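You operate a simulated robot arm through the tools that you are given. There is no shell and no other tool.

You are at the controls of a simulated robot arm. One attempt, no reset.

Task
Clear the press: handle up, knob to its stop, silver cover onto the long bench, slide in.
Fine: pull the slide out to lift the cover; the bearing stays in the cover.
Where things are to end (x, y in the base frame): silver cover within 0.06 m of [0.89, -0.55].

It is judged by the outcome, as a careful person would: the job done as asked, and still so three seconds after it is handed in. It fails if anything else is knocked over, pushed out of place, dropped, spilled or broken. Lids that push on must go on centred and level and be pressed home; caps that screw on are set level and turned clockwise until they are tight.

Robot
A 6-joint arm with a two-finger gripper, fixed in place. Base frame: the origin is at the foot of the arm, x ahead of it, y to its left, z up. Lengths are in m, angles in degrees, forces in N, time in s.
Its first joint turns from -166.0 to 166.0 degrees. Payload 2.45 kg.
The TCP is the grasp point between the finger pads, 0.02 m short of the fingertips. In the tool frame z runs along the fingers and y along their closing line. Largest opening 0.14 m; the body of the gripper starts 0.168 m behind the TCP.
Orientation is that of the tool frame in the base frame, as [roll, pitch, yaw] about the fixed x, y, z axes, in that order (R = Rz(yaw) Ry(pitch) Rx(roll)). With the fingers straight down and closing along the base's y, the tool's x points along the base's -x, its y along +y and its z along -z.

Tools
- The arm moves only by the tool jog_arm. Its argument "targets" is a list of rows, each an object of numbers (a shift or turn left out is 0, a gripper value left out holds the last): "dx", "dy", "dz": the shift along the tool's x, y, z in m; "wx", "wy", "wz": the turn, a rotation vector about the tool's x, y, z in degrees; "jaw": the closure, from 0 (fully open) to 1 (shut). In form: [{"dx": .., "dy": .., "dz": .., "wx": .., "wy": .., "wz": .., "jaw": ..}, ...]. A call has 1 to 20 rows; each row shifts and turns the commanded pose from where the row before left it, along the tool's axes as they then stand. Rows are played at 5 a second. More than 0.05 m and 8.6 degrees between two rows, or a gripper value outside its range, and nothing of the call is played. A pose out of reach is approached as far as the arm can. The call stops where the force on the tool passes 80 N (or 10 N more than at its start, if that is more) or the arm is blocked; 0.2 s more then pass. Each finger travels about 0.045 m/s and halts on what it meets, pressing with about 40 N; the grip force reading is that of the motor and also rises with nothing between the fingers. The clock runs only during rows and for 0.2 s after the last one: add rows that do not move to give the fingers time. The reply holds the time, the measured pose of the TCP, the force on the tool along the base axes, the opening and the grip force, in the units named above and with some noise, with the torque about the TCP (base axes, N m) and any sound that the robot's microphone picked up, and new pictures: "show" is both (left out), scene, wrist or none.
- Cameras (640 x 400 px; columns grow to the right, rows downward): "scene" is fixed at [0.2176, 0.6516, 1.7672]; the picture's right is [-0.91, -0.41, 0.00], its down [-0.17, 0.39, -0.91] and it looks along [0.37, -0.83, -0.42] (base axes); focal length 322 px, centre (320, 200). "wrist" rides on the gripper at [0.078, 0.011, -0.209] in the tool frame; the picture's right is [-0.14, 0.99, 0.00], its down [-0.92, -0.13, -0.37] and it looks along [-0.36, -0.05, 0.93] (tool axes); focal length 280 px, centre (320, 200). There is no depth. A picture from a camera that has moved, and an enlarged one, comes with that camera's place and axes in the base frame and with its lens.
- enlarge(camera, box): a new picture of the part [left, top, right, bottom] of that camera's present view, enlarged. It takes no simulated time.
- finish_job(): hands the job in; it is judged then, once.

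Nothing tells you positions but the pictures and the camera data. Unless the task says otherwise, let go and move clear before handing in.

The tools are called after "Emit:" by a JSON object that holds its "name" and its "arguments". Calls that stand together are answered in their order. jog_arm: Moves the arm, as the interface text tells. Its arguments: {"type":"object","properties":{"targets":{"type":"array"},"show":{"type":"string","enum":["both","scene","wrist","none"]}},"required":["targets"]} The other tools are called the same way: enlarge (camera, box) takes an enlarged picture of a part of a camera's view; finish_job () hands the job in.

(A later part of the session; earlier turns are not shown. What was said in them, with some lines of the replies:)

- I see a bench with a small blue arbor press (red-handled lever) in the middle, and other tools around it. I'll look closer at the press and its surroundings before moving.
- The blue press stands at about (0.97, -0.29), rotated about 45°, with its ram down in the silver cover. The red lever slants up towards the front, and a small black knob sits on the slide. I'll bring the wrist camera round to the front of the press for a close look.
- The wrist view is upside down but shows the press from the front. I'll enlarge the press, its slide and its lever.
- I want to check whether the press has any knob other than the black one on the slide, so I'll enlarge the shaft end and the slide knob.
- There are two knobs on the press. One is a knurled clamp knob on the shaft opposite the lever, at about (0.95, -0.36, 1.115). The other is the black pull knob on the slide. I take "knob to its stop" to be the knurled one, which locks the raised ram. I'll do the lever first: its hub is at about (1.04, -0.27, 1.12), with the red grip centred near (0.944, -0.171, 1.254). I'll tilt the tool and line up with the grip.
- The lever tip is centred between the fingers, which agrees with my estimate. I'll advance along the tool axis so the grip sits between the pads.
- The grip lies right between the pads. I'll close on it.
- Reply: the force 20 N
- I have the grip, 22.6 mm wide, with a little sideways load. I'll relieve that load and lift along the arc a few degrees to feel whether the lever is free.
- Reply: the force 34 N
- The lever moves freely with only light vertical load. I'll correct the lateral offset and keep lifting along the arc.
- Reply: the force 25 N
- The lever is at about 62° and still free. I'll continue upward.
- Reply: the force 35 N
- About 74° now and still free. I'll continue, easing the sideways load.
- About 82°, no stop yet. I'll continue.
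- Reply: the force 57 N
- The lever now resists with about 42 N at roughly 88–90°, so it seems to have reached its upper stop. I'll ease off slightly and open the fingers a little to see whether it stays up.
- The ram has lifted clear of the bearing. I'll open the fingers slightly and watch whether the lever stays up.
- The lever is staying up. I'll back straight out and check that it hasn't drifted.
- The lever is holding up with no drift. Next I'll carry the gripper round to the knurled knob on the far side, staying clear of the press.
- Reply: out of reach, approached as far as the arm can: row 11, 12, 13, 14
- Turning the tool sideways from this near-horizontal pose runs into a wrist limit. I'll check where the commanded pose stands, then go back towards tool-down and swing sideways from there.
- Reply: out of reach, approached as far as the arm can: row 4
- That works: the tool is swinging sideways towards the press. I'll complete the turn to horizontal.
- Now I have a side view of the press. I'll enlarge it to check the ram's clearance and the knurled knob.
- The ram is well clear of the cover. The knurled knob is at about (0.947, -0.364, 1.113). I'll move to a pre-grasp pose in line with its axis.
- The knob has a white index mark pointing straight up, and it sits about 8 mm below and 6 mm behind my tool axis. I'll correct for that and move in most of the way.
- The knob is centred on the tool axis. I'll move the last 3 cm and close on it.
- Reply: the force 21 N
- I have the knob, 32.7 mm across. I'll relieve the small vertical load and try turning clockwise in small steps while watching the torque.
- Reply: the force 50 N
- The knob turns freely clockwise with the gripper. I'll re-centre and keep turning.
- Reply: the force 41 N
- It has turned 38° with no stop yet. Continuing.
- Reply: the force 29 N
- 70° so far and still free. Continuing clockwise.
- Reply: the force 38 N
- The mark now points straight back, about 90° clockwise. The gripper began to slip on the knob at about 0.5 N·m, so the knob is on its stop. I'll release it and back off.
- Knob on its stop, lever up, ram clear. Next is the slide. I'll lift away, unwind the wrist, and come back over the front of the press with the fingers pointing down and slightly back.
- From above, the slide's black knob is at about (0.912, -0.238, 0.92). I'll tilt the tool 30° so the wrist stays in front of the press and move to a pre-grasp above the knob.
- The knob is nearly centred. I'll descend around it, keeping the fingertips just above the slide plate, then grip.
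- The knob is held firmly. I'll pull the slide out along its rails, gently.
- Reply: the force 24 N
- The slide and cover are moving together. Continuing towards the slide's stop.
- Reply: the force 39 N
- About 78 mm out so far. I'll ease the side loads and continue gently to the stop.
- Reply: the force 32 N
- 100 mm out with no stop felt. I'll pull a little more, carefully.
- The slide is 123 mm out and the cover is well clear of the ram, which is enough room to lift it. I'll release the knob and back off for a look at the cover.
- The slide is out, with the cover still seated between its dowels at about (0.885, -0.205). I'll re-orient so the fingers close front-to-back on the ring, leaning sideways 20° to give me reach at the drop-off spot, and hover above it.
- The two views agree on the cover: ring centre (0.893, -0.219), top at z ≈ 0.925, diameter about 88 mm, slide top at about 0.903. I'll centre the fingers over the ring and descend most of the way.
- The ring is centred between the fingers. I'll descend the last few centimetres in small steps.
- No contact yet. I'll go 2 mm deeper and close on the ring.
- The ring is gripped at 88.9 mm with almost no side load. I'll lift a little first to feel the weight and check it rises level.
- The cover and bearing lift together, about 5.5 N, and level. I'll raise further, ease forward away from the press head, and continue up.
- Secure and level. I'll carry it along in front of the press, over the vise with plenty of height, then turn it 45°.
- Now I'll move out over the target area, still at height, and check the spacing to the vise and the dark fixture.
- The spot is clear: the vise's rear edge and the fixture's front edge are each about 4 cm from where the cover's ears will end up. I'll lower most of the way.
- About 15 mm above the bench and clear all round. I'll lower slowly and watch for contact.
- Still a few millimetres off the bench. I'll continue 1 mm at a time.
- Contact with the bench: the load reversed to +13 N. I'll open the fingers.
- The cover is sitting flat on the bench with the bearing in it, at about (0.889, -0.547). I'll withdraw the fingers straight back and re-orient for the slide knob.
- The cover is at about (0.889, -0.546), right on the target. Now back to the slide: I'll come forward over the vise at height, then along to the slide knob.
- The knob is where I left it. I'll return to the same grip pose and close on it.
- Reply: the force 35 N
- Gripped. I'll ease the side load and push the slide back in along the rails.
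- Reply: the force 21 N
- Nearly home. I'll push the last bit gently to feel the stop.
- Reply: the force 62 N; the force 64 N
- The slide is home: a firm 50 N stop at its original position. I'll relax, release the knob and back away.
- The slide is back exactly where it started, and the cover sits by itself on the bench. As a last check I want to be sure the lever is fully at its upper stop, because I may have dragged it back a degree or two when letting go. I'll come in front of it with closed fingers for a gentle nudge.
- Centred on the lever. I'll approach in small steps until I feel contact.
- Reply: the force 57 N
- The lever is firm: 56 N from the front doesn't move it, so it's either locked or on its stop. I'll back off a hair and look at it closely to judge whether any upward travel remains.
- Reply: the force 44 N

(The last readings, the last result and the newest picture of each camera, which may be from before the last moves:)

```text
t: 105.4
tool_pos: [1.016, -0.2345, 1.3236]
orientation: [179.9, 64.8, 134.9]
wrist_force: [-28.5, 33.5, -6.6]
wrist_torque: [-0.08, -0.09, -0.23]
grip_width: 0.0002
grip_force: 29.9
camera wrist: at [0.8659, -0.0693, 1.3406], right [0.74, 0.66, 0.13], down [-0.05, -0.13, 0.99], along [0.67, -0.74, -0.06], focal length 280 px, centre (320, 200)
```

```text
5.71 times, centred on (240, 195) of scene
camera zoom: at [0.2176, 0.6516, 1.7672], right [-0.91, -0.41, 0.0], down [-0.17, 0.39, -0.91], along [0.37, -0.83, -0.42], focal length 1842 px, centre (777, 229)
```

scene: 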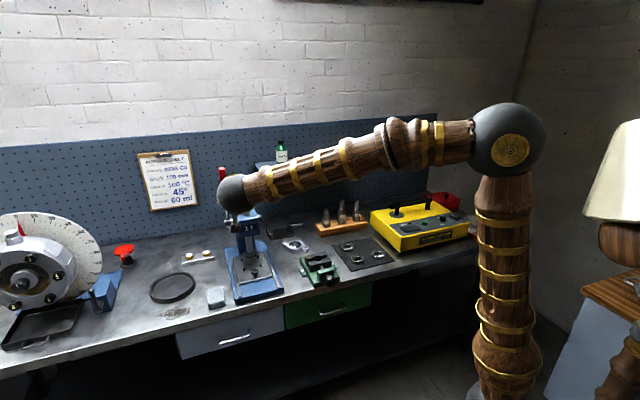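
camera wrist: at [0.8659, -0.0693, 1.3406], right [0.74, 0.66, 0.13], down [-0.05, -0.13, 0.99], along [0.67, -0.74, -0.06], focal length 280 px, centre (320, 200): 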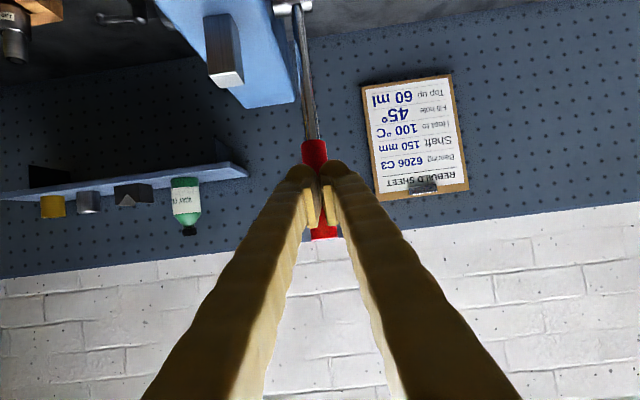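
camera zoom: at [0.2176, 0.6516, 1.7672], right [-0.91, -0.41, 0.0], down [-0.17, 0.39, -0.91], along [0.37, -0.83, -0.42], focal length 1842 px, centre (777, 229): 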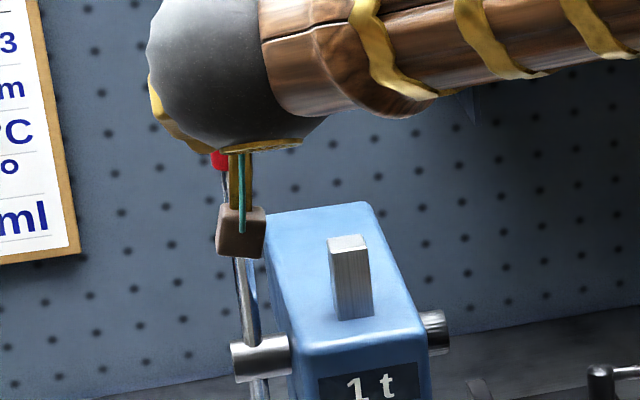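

The lever is solid at 44–56 N. To tell "locked" from "on the stop", I'll straddle the lever, grip it lightly and see whether it gives a few millimetres in the downward direction.

Emit:
{"name": "jog_arm", "arguments": {"targets": [{"dx": 0.0106, "dz": -0.0227}, {"jaw": 0.64}, {}, {}, {"dx": -0.0116, "dz": 0.0249}, {"dx": -0.0116, "dz": 0.0249}, {}, {"jaw": 0.9}, {}, {}], "show": "wrist"}}

```text
t: 107.6
tool_pos: [1.0375, -0.2573, 1.324]
orientation: [179.8, 64.9, 134.9]
wrist_force: [-13.4, -12.7, -0.3]
wrist_torque: [-0.21, 0.12, -0.07]
grip_width: 0.0259
grip_force: 8.8
camera wrist: at [0.8882, -0.0923, 1.3409], right [0.74, 0.66, 0.13], down [-0.05, -0.13, 0.99], along [0.67, -0.74, -0.06], focal length 280 px, centre (320, 200)
```

wrist: 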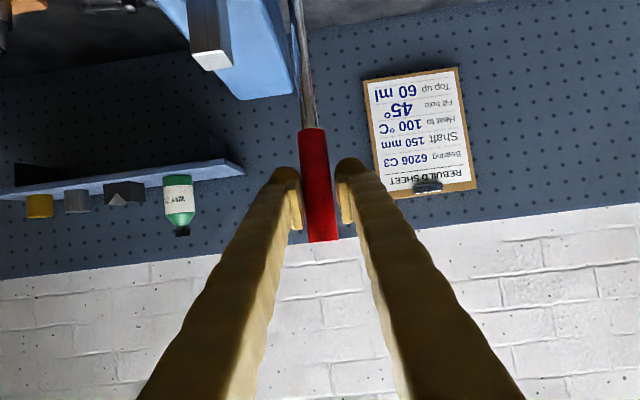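

Emit:
{"name": "jog_arm", "arguments": {"targets": [{"dy": -0.0012}, {}, {}], "show": "none"}}

Emit:
{"name": "jog_arm", "arguments": {"targets": [{"dx": 0.0008, "dz": -0.0018}, {}], "show": "none"}}

```text
t: 108.4
tool_pos: [1.0361, -0.2565, 1.3251]
orientation: [180.0, 64.9, 134.9]
wrist_force: [-13.4, -12.5, -0.2]
wrist_torque: [-0.21, 0.16, -0.06]
grip_width: 0.0254
grip_force: 8.7
```

```text
t: 109.0
tool_pos: [1.0349, -0.2542, 1.324]
orientation: [180.0, 64.9, 134.9]
wrist_force: [-12.8, -12.9, -1.3]
wrist_torque: [-0.2, 0.13, -0.05]
grip_width: 0.0261
grip_force: 8.7
```

Emit:
{"name": "jog_arm", "arguments": {"targets": [{}, {}], "show": "wrist"}}

Emit:
{"name": "enlarge", "arguments": {"camera": "wrist", "box": [240, 100, 400, 260]}}

```text
t: 109.6
tool_pos: [1.0363, -0.254, 1.3251]
orientation: [180.0, 64.8, 134.8]
wrist_force: [-12.7, -11.6, -1.6]
wrist_torque: [-0.08, 0.24, -0.09]
grip_width: 0.0262
grip_force: 8.9
camera wrist: at [0.8858, -0.09, 1.3407], right [0.74, 0.66, 0.13], down [-0.05, -0.13, 0.99], along [0.67, -0.74, -0.06], focal length 280 px, centre (320, 200)
```

wrist: 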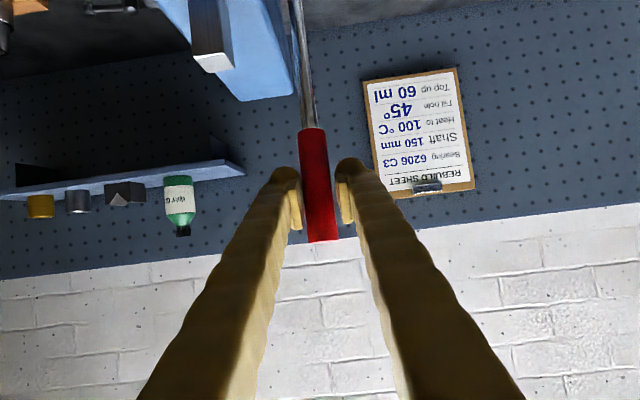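

```text
2.50 times, centred on (320, 180) of wrist
camera zoom: at [0.8858, -0.09, 1.3407], right [0.74, 0.66, 0.13], down [-0.05, -0.13, 0.99], along [0.67, -0.74, -0.06], focal length 701 px, centre (320, 250)
```

zoom: 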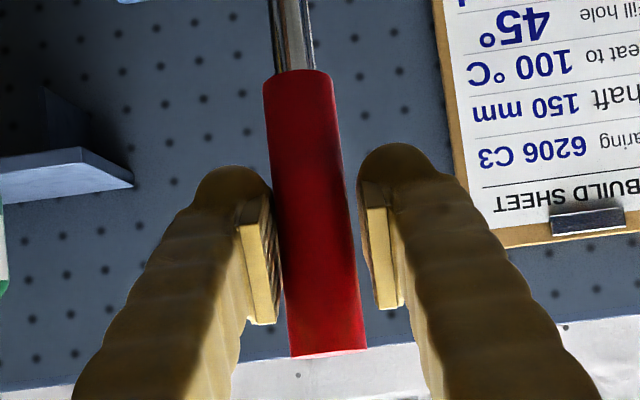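

The left finger touches but the right one doesn't, so the tool sits about 3 mm too far to one side. I'll shift sideways to grip evenly.

Emit:
{"name": "jog_arm", "arguments": {"targets": [{"dy": -0.0025}, {}, {}, {}], "show": "none"}}

```text
t: 110.6
tool_pos: [1.0334, -0.2549, 1.3248]
orientation: [179.8, 64.9, 134.8]
wrist_force: [-2.2, 0.2, 0.7]
wrist_torque: [0.1, 0.07, -0.02]
grip_width: 0.0225
grip_force: 45.1
```

Emit:
{"name": "jog_arm", "arguments": {"targets": [{"dx": 0.0008, "dz": -0.0018}, {}], "show": "none"}}

Emit:
{"name": "jog_arm", "arguments": {"targets": [{"dx": 0.0008, "dz": -0.0018}, {}], "show": "none"}}

```text
t: 111.2
tool_pos: [1.0318, -0.254, 1.3238]
orientation: [179.8, 64.9, 134.9]
wrist_force: [6.0, 0.3, 1.8]
wrist_torque: [-0.56, -0.66, 0.02]
grip_width: 0.0225
grip_force: 45.4
```

```text
t: 111.8
tool_pos: [1.0324, -0.2521, 1.3226]
orientation: [180.0, 64.9, 134.9]
wrist_force: [7.1, 2.5, -1.1]
wrist_torque: [-0.34, -0.48, -0.01]
grip_width: 0.0227
grip_force: 45.0
```

The lever gives easily downward, about 3 N, so it isn't clamped. The solid resistance from the front was therefore its true upper stop, and it was fully up. I've now moved it about 3 mm, so I'll push it back against the stop and release while still pressing lightly, so it isn't dragged.

Emit:
{"name": "jog_arm", "arguments": {"targets": [{"dx": -0.0008, "dz": 0.0018}, {"dx": -0.0008, "dz": 0.0018}, {}], "show": "none"}}

Emit:
{"name": "jog_arm", "arguments": {"targets": [{"dx": -0.0008, "dz": 0.0018}, {}], "show": "none"}}

```text
t: 112.6
tool_pos: [1.0339, -0.2549, 1.3244]
orientation: [179.8, 65.1, 134.8]
wrist_force: [3.9, 10.4, 6.6]
wrist_torque: [0.54, 0.35, 0.05]
grip_width: 0.0226
grip_force: 44.6
```

```text
t: 113.2
tool_pos: [1.0355, -0.2561, 1.3246]
orientation: [179.9, 64.9, 134.9]
wrist_force: [6.7, 12.3, 12.2]
wrist_torque: [0.47, 0.08, 0.06]
grip_width: 0.0223
grip_force: 44.7
```

Emit:
{"name": "jog_arm", "arguments": {"targets": [{"dx": -0.0008, "dz": 0.0018}, {"dx": -0.0008, "dz": 0.0018}, {}], "show": "none"}}

Emit:
{"name": "jog_arm", "arguments": {"targets": [{"dx": -0.0008, "dz": 0.0018}, {}], "show": "none"}}

```text
t: 114.0
tool_pos: [1.0372, -0.2576, 1.3246]
orientation: [179.9, 65.0, 134.9]
wrist_force: [-14.3, 26.7, 13.5]
wrist_torque: [0.35, 0.17, 0.08]
grip_width: 0.0226
grip_force: 45.2
```

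```text
t: 114.6
tool_pos: [1.0396, -0.2605, 1.323]
orientation: [180.0, 64.9, 134.9]
wrist_force: [1.9, 18.2, 9.6]
wrist_torque: [0.09, -0.17, 0.01]
grip_width: 0.0216
grip_force: 45.1
```

The lever is back on its stop: resistance rose to about 29 N, then the pads began to slip. I'll open, back off, and give one final nudge from the front with closed fingers, which cannot drag it back.

Emit:
{"name": "jog_arm", "arguments": {"targets": [{"jaw": 0.64}, {}, {}, {"dz": -0.03}, {"dz": -0.03}, {"jaw": 1.0}, {}, {}, {}, {}], "show": "wrist"}}

```text
t: 116.8
tool_pos: [1.0016, -0.2244, 1.3492]
orientation: [179.9, 64.9, 134.9]
wrist_force: [-0.4, 0.4, 0.6]
wrist_torque: [-0.01, 0.0, 0.01]
grip_width: 0.0
grip_force: 29.8
camera wrist: at [0.8518, -0.0593, 1.3653], right [0.74, 0.66, 0.13], down [-0.05, -0.13, 0.99], along [0.67, -0.74, -0.06], focal length 280 px, centre (320, 200)
```

wrist: 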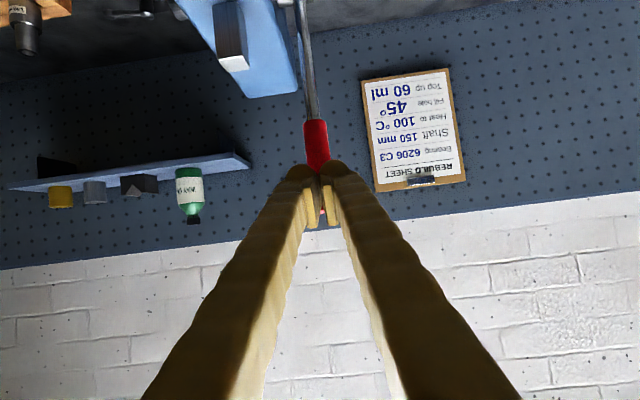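

Emit:
{"name": "jog_arm", "arguments": {"targets": [{"dx": 0.0222, "dz": 0.0104}, {"dx": -0.0042, "dz": 0.0091}, {}, {"dx": -0.0008, "dz": 0.0018}, {"dx": -0.0008, "dz": 0.0018}, {"dx": -0.0008, "dz": 0.0018}, {}], "show": "none"}}

Emit:
{"name": "jog_arm", "arguments": {"targets": [{"dx": -0.0008, "dz": 0.0018}, {}], "show": "none"}}

```text
t: 118.4
tool_pos: [1.0135, -0.2342, 1.3244]
orientation: [-180.0, 64.9, 134.9]
wrist_force: [-0.8, 0.5, -0.2]
wrist_torque: [-0.01, -0.04, 0.01]
grip_width: 0.0001
grip_force: 29.4
```

```text
t: 119.0
tool_pos: [1.0131, -0.235, 1.324]
orientation: [179.9, 64.9, 134.8]
wrist_force: [0.2, 1.5, -0.2]
wrist_torque: [0.0, 0.01, 0.01]
grip_width: 0.0001
grip_force: 30.1
```

Emit:
{"name": "jog_arm", "arguments": {"targets": [{"dx": -0.0008, "dz": 0.0018}, {}], "show": "none"}}

Emit:
{"name": "jog_arm", "arguments": {"targets": [{"dx": -0.0004, "dz": 0.0009}, {}, {}], "show": "wrist"}}

```text
t: 119.6
tool_pos: [1.0145, -0.236, 1.3243]
orientation: [179.8, 64.8, 134.8]
wrist_force: [-30.9, 30.5, -0.9]
wrist_torque: [-0.11, -0.22, -0.05]
grip_width: 0.0058
grip_force: 29.7
```

```text
t: 120.4
tool_pos: [1.0149, -0.2355, 1.3247]
orientation: [179.8, 64.9, 135.0]
wrist_force: [-44.4, 46.8, -8.2]
wrist_torque: [-0.1, -0.2, -0.08]
grip_width: 0.0058
grip_force: 29.7
camera wrist: at [0.8651, -0.0718, 1.3413], right [0.74, 0.66, 0.13], down [-0.05, -0.13, 0.99], along [0.67, -0.74, -0.06], focal length 280 px, centre (320, 200)
```

wrist: 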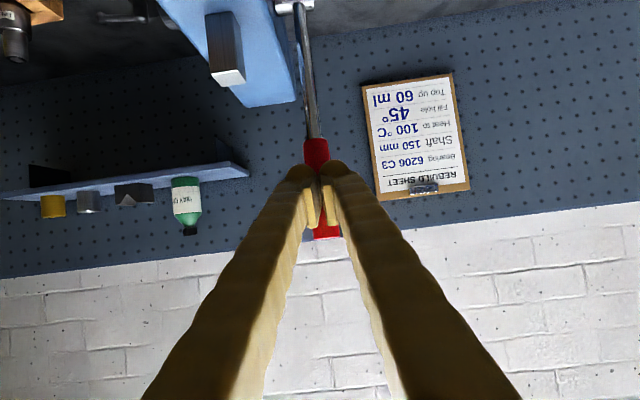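

The lever is hard against its upper stop, at the same contact position as before and rigid at over 60 N. I'll back away and go round for a final look at the knob mark and the cover.

Emit:
{"name": "jog_arm", "arguments": {"targets": [{"dx": 0.0159, "dz": -0.034}, {"dx": 0.0159, "dz": -0.034}, {"dx": 0.0159, "dz": -0.034}, {"dx": 0.0159, "dz": -0.034}, {"dy": -0.043}, {"dy": -0.043}, {"dy": -0.043}, {"dy": -0.043}, {"dy": -0.043}, {"dy": -0.043}, {"dy": -0.043}, {"wy": 7.5}, {"wy": 7.5}, {"wy": 7.5}, {"wy": 7.5}, {"wy": 7.5}, {"wy": 7.5}, {}], "show": "scene"}}

Emit:
{"name": "jog_arm", "arguments": {"targets": [{"wx": -2.565, "wz": -7.05}, {"wx": -2.565, "wz": -7.05}, {"wx": -2.565, "wz": -7.05}, {"wx": -2.565, "wz": -7.05}, {"wx": -2.565, "wz": -7.05}, {"wx": -2.565, "wz": -7.05}, {"dy": -0.04}, {"dy": -0.04}, {"dy": -0.04}, {"dy": -0.04}, {}], "show": "both"}}

```text
t: 124.2
tool_pos: [0.6965, -0.3431, 1.3233]
orientation: [179.9, 20.0, 135.0]
wrist_force: [-0.1, 0.4, -0.3]
wrist_torque: [0.0, -0.01, 0.01]
grip_width: 0.0001
grip_force: 29.0
```

scene: 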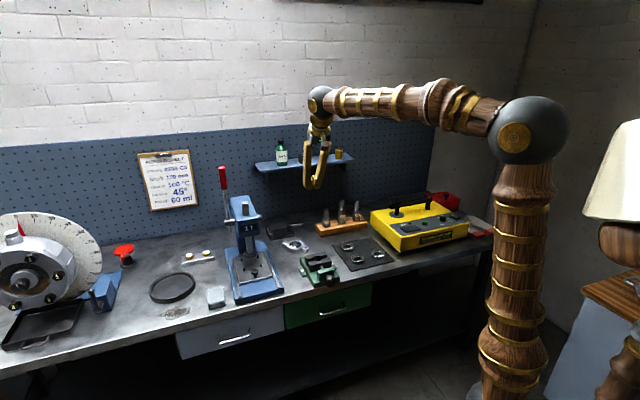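

```text
t: 126.6
tool_pos: [0.6977, -0.5042, 1.3246]
orientation: [180.0, 20.0, 180.0]
wrist_force: [-0.1, 0.0, -0.6]
wrist_torque: [0.01, -0.05, 0.0]
grip_width: 0.0
grip_force: 29.8
camera wrist: at [0.5515, -0.4936, 1.4935], right [0.13, 0.99, 0.05], down [0.74, -0.13, 0.66], along [0.66, -0.05, -0.75], focal length 280 px, centre (320, 200)
```

scene: 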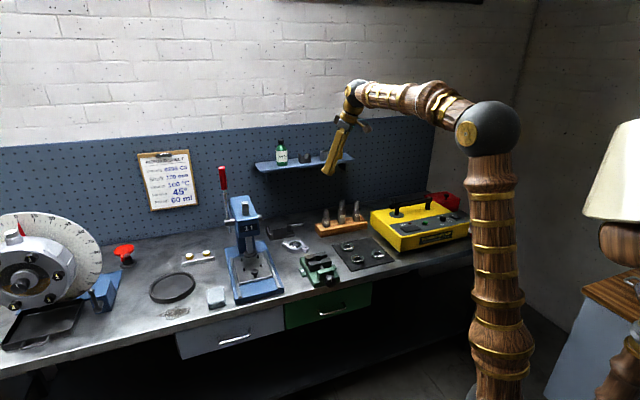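
wrist: 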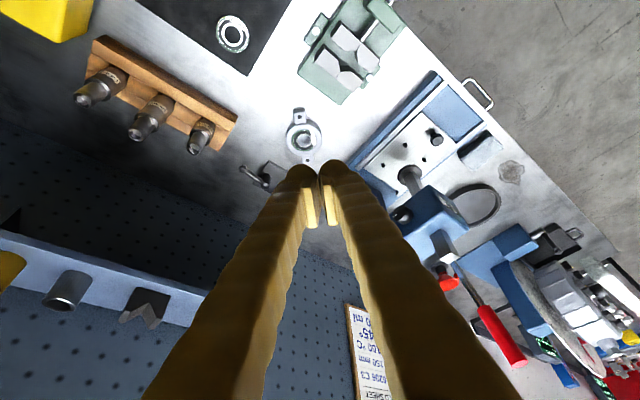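

Emit:
{"name": "enlarge", "arguments": {"camera": "wrist", "box": [360, 180, 480, 280]}}

Emit:
{"name": "enlarge", "arguments": {"camera": "scene", "box": [200, 150, 350, 310]}}

Emit:
{"name": "enlarge", "arguments": {"camera": "wrist", "box": [240, 60, 460, 220]}}

```text
4.00 times, centred on (420, 230) of wrist
camera zoom: at [0.5515, -0.4936, 1.4935], right [0.13, 0.99, 0.05], down [0.74, -0.13, 0.66], along [0.66, -0.05, -0.75], focal length 1122 px, centre (-80, 80)
```

zoom: 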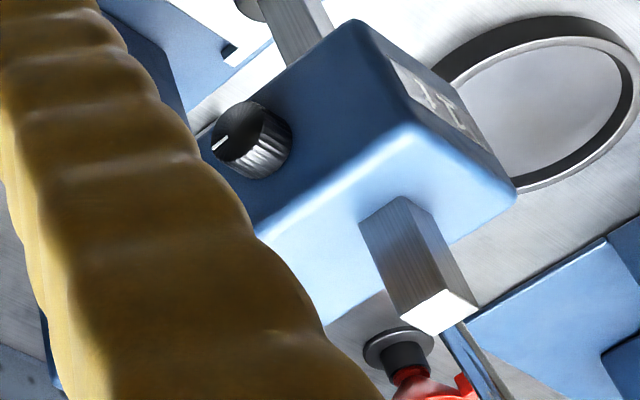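

```text
2.50 times, centred on (275, 230) of scene
camera zoom: at [0.2176, 0.6516, 1.7672], right [-0.91, -0.41, 0.0], down [-0.17, 0.39, -0.91], along [0.37, -0.83, -0.42], focal length 806 px, centre (432, 125)
```

zoom: 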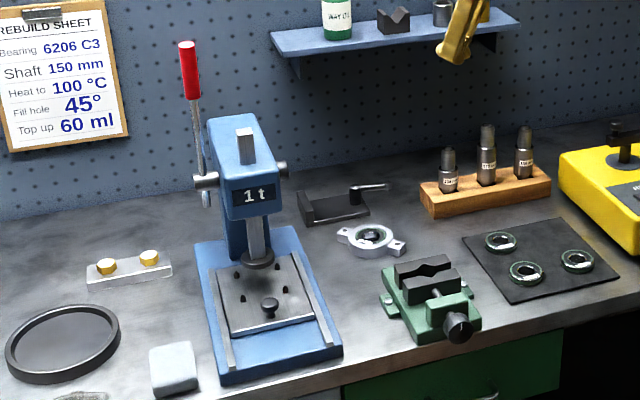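

```text
2.50 times, centred on (350, 140) of wrist
camera zoom: at [0.5515, -0.4936, 1.4935], right [0.13, 0.99, 0.05], down [0.74, -0.13, 0.66], along [0.66, -0.05, -0.75], focal length 701 px, centre (245, 350)
```

zoom: 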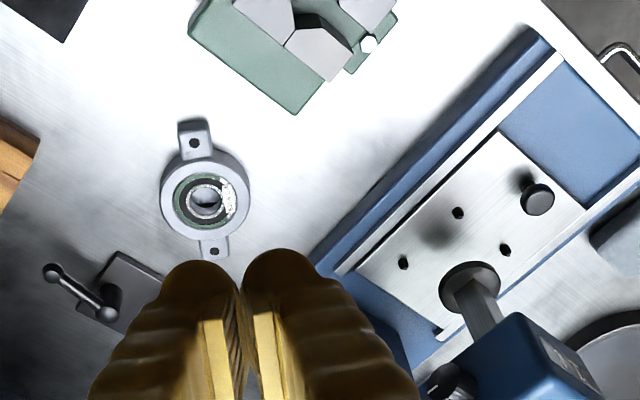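

Everything checks out:
- **Handle:** up against its stop.
- **Knob:** turned clockwise to its stop, with its mark still pointing back.
- **Cover:** flat on the bench at about (0.886, -0.546), with the bearing in it.
- **Slide:** fully in.
- **Gripper:** clear, and nothing else was moved.

I'll hand the job in.

Emit:
{"name": "finish_job", "arguments": {}}

```text
The job is handed in.
```

The press is cleared and the job is handed in; I have no verdict back yet.

- **Handle:** it is up against its upper stop. Pushing on it from the front with about 60 N did not move it.
- **Knob:** I took "knob" to mean the knurled one on the shaft opposite the lever, not the black pull knob on the slide. I turned it about 90° clockwise until it stopped. It does not clamp the handle: with the knob at its stop, a pull of about 3 N still moved the handle. I pushed the handle back to its stop afterwards.
- **Silver cover:** it sits flat on the long bench at about (0.886, -0.546), under a centimetre from the target. The bearing is still in it.
- **Slide:** I pulled it out to lift the cover, then pushed it back in to its stop. In the pictures it is in the same place as at the start.

Nothing else on the bench was moved, and the gripper is empty and clear.
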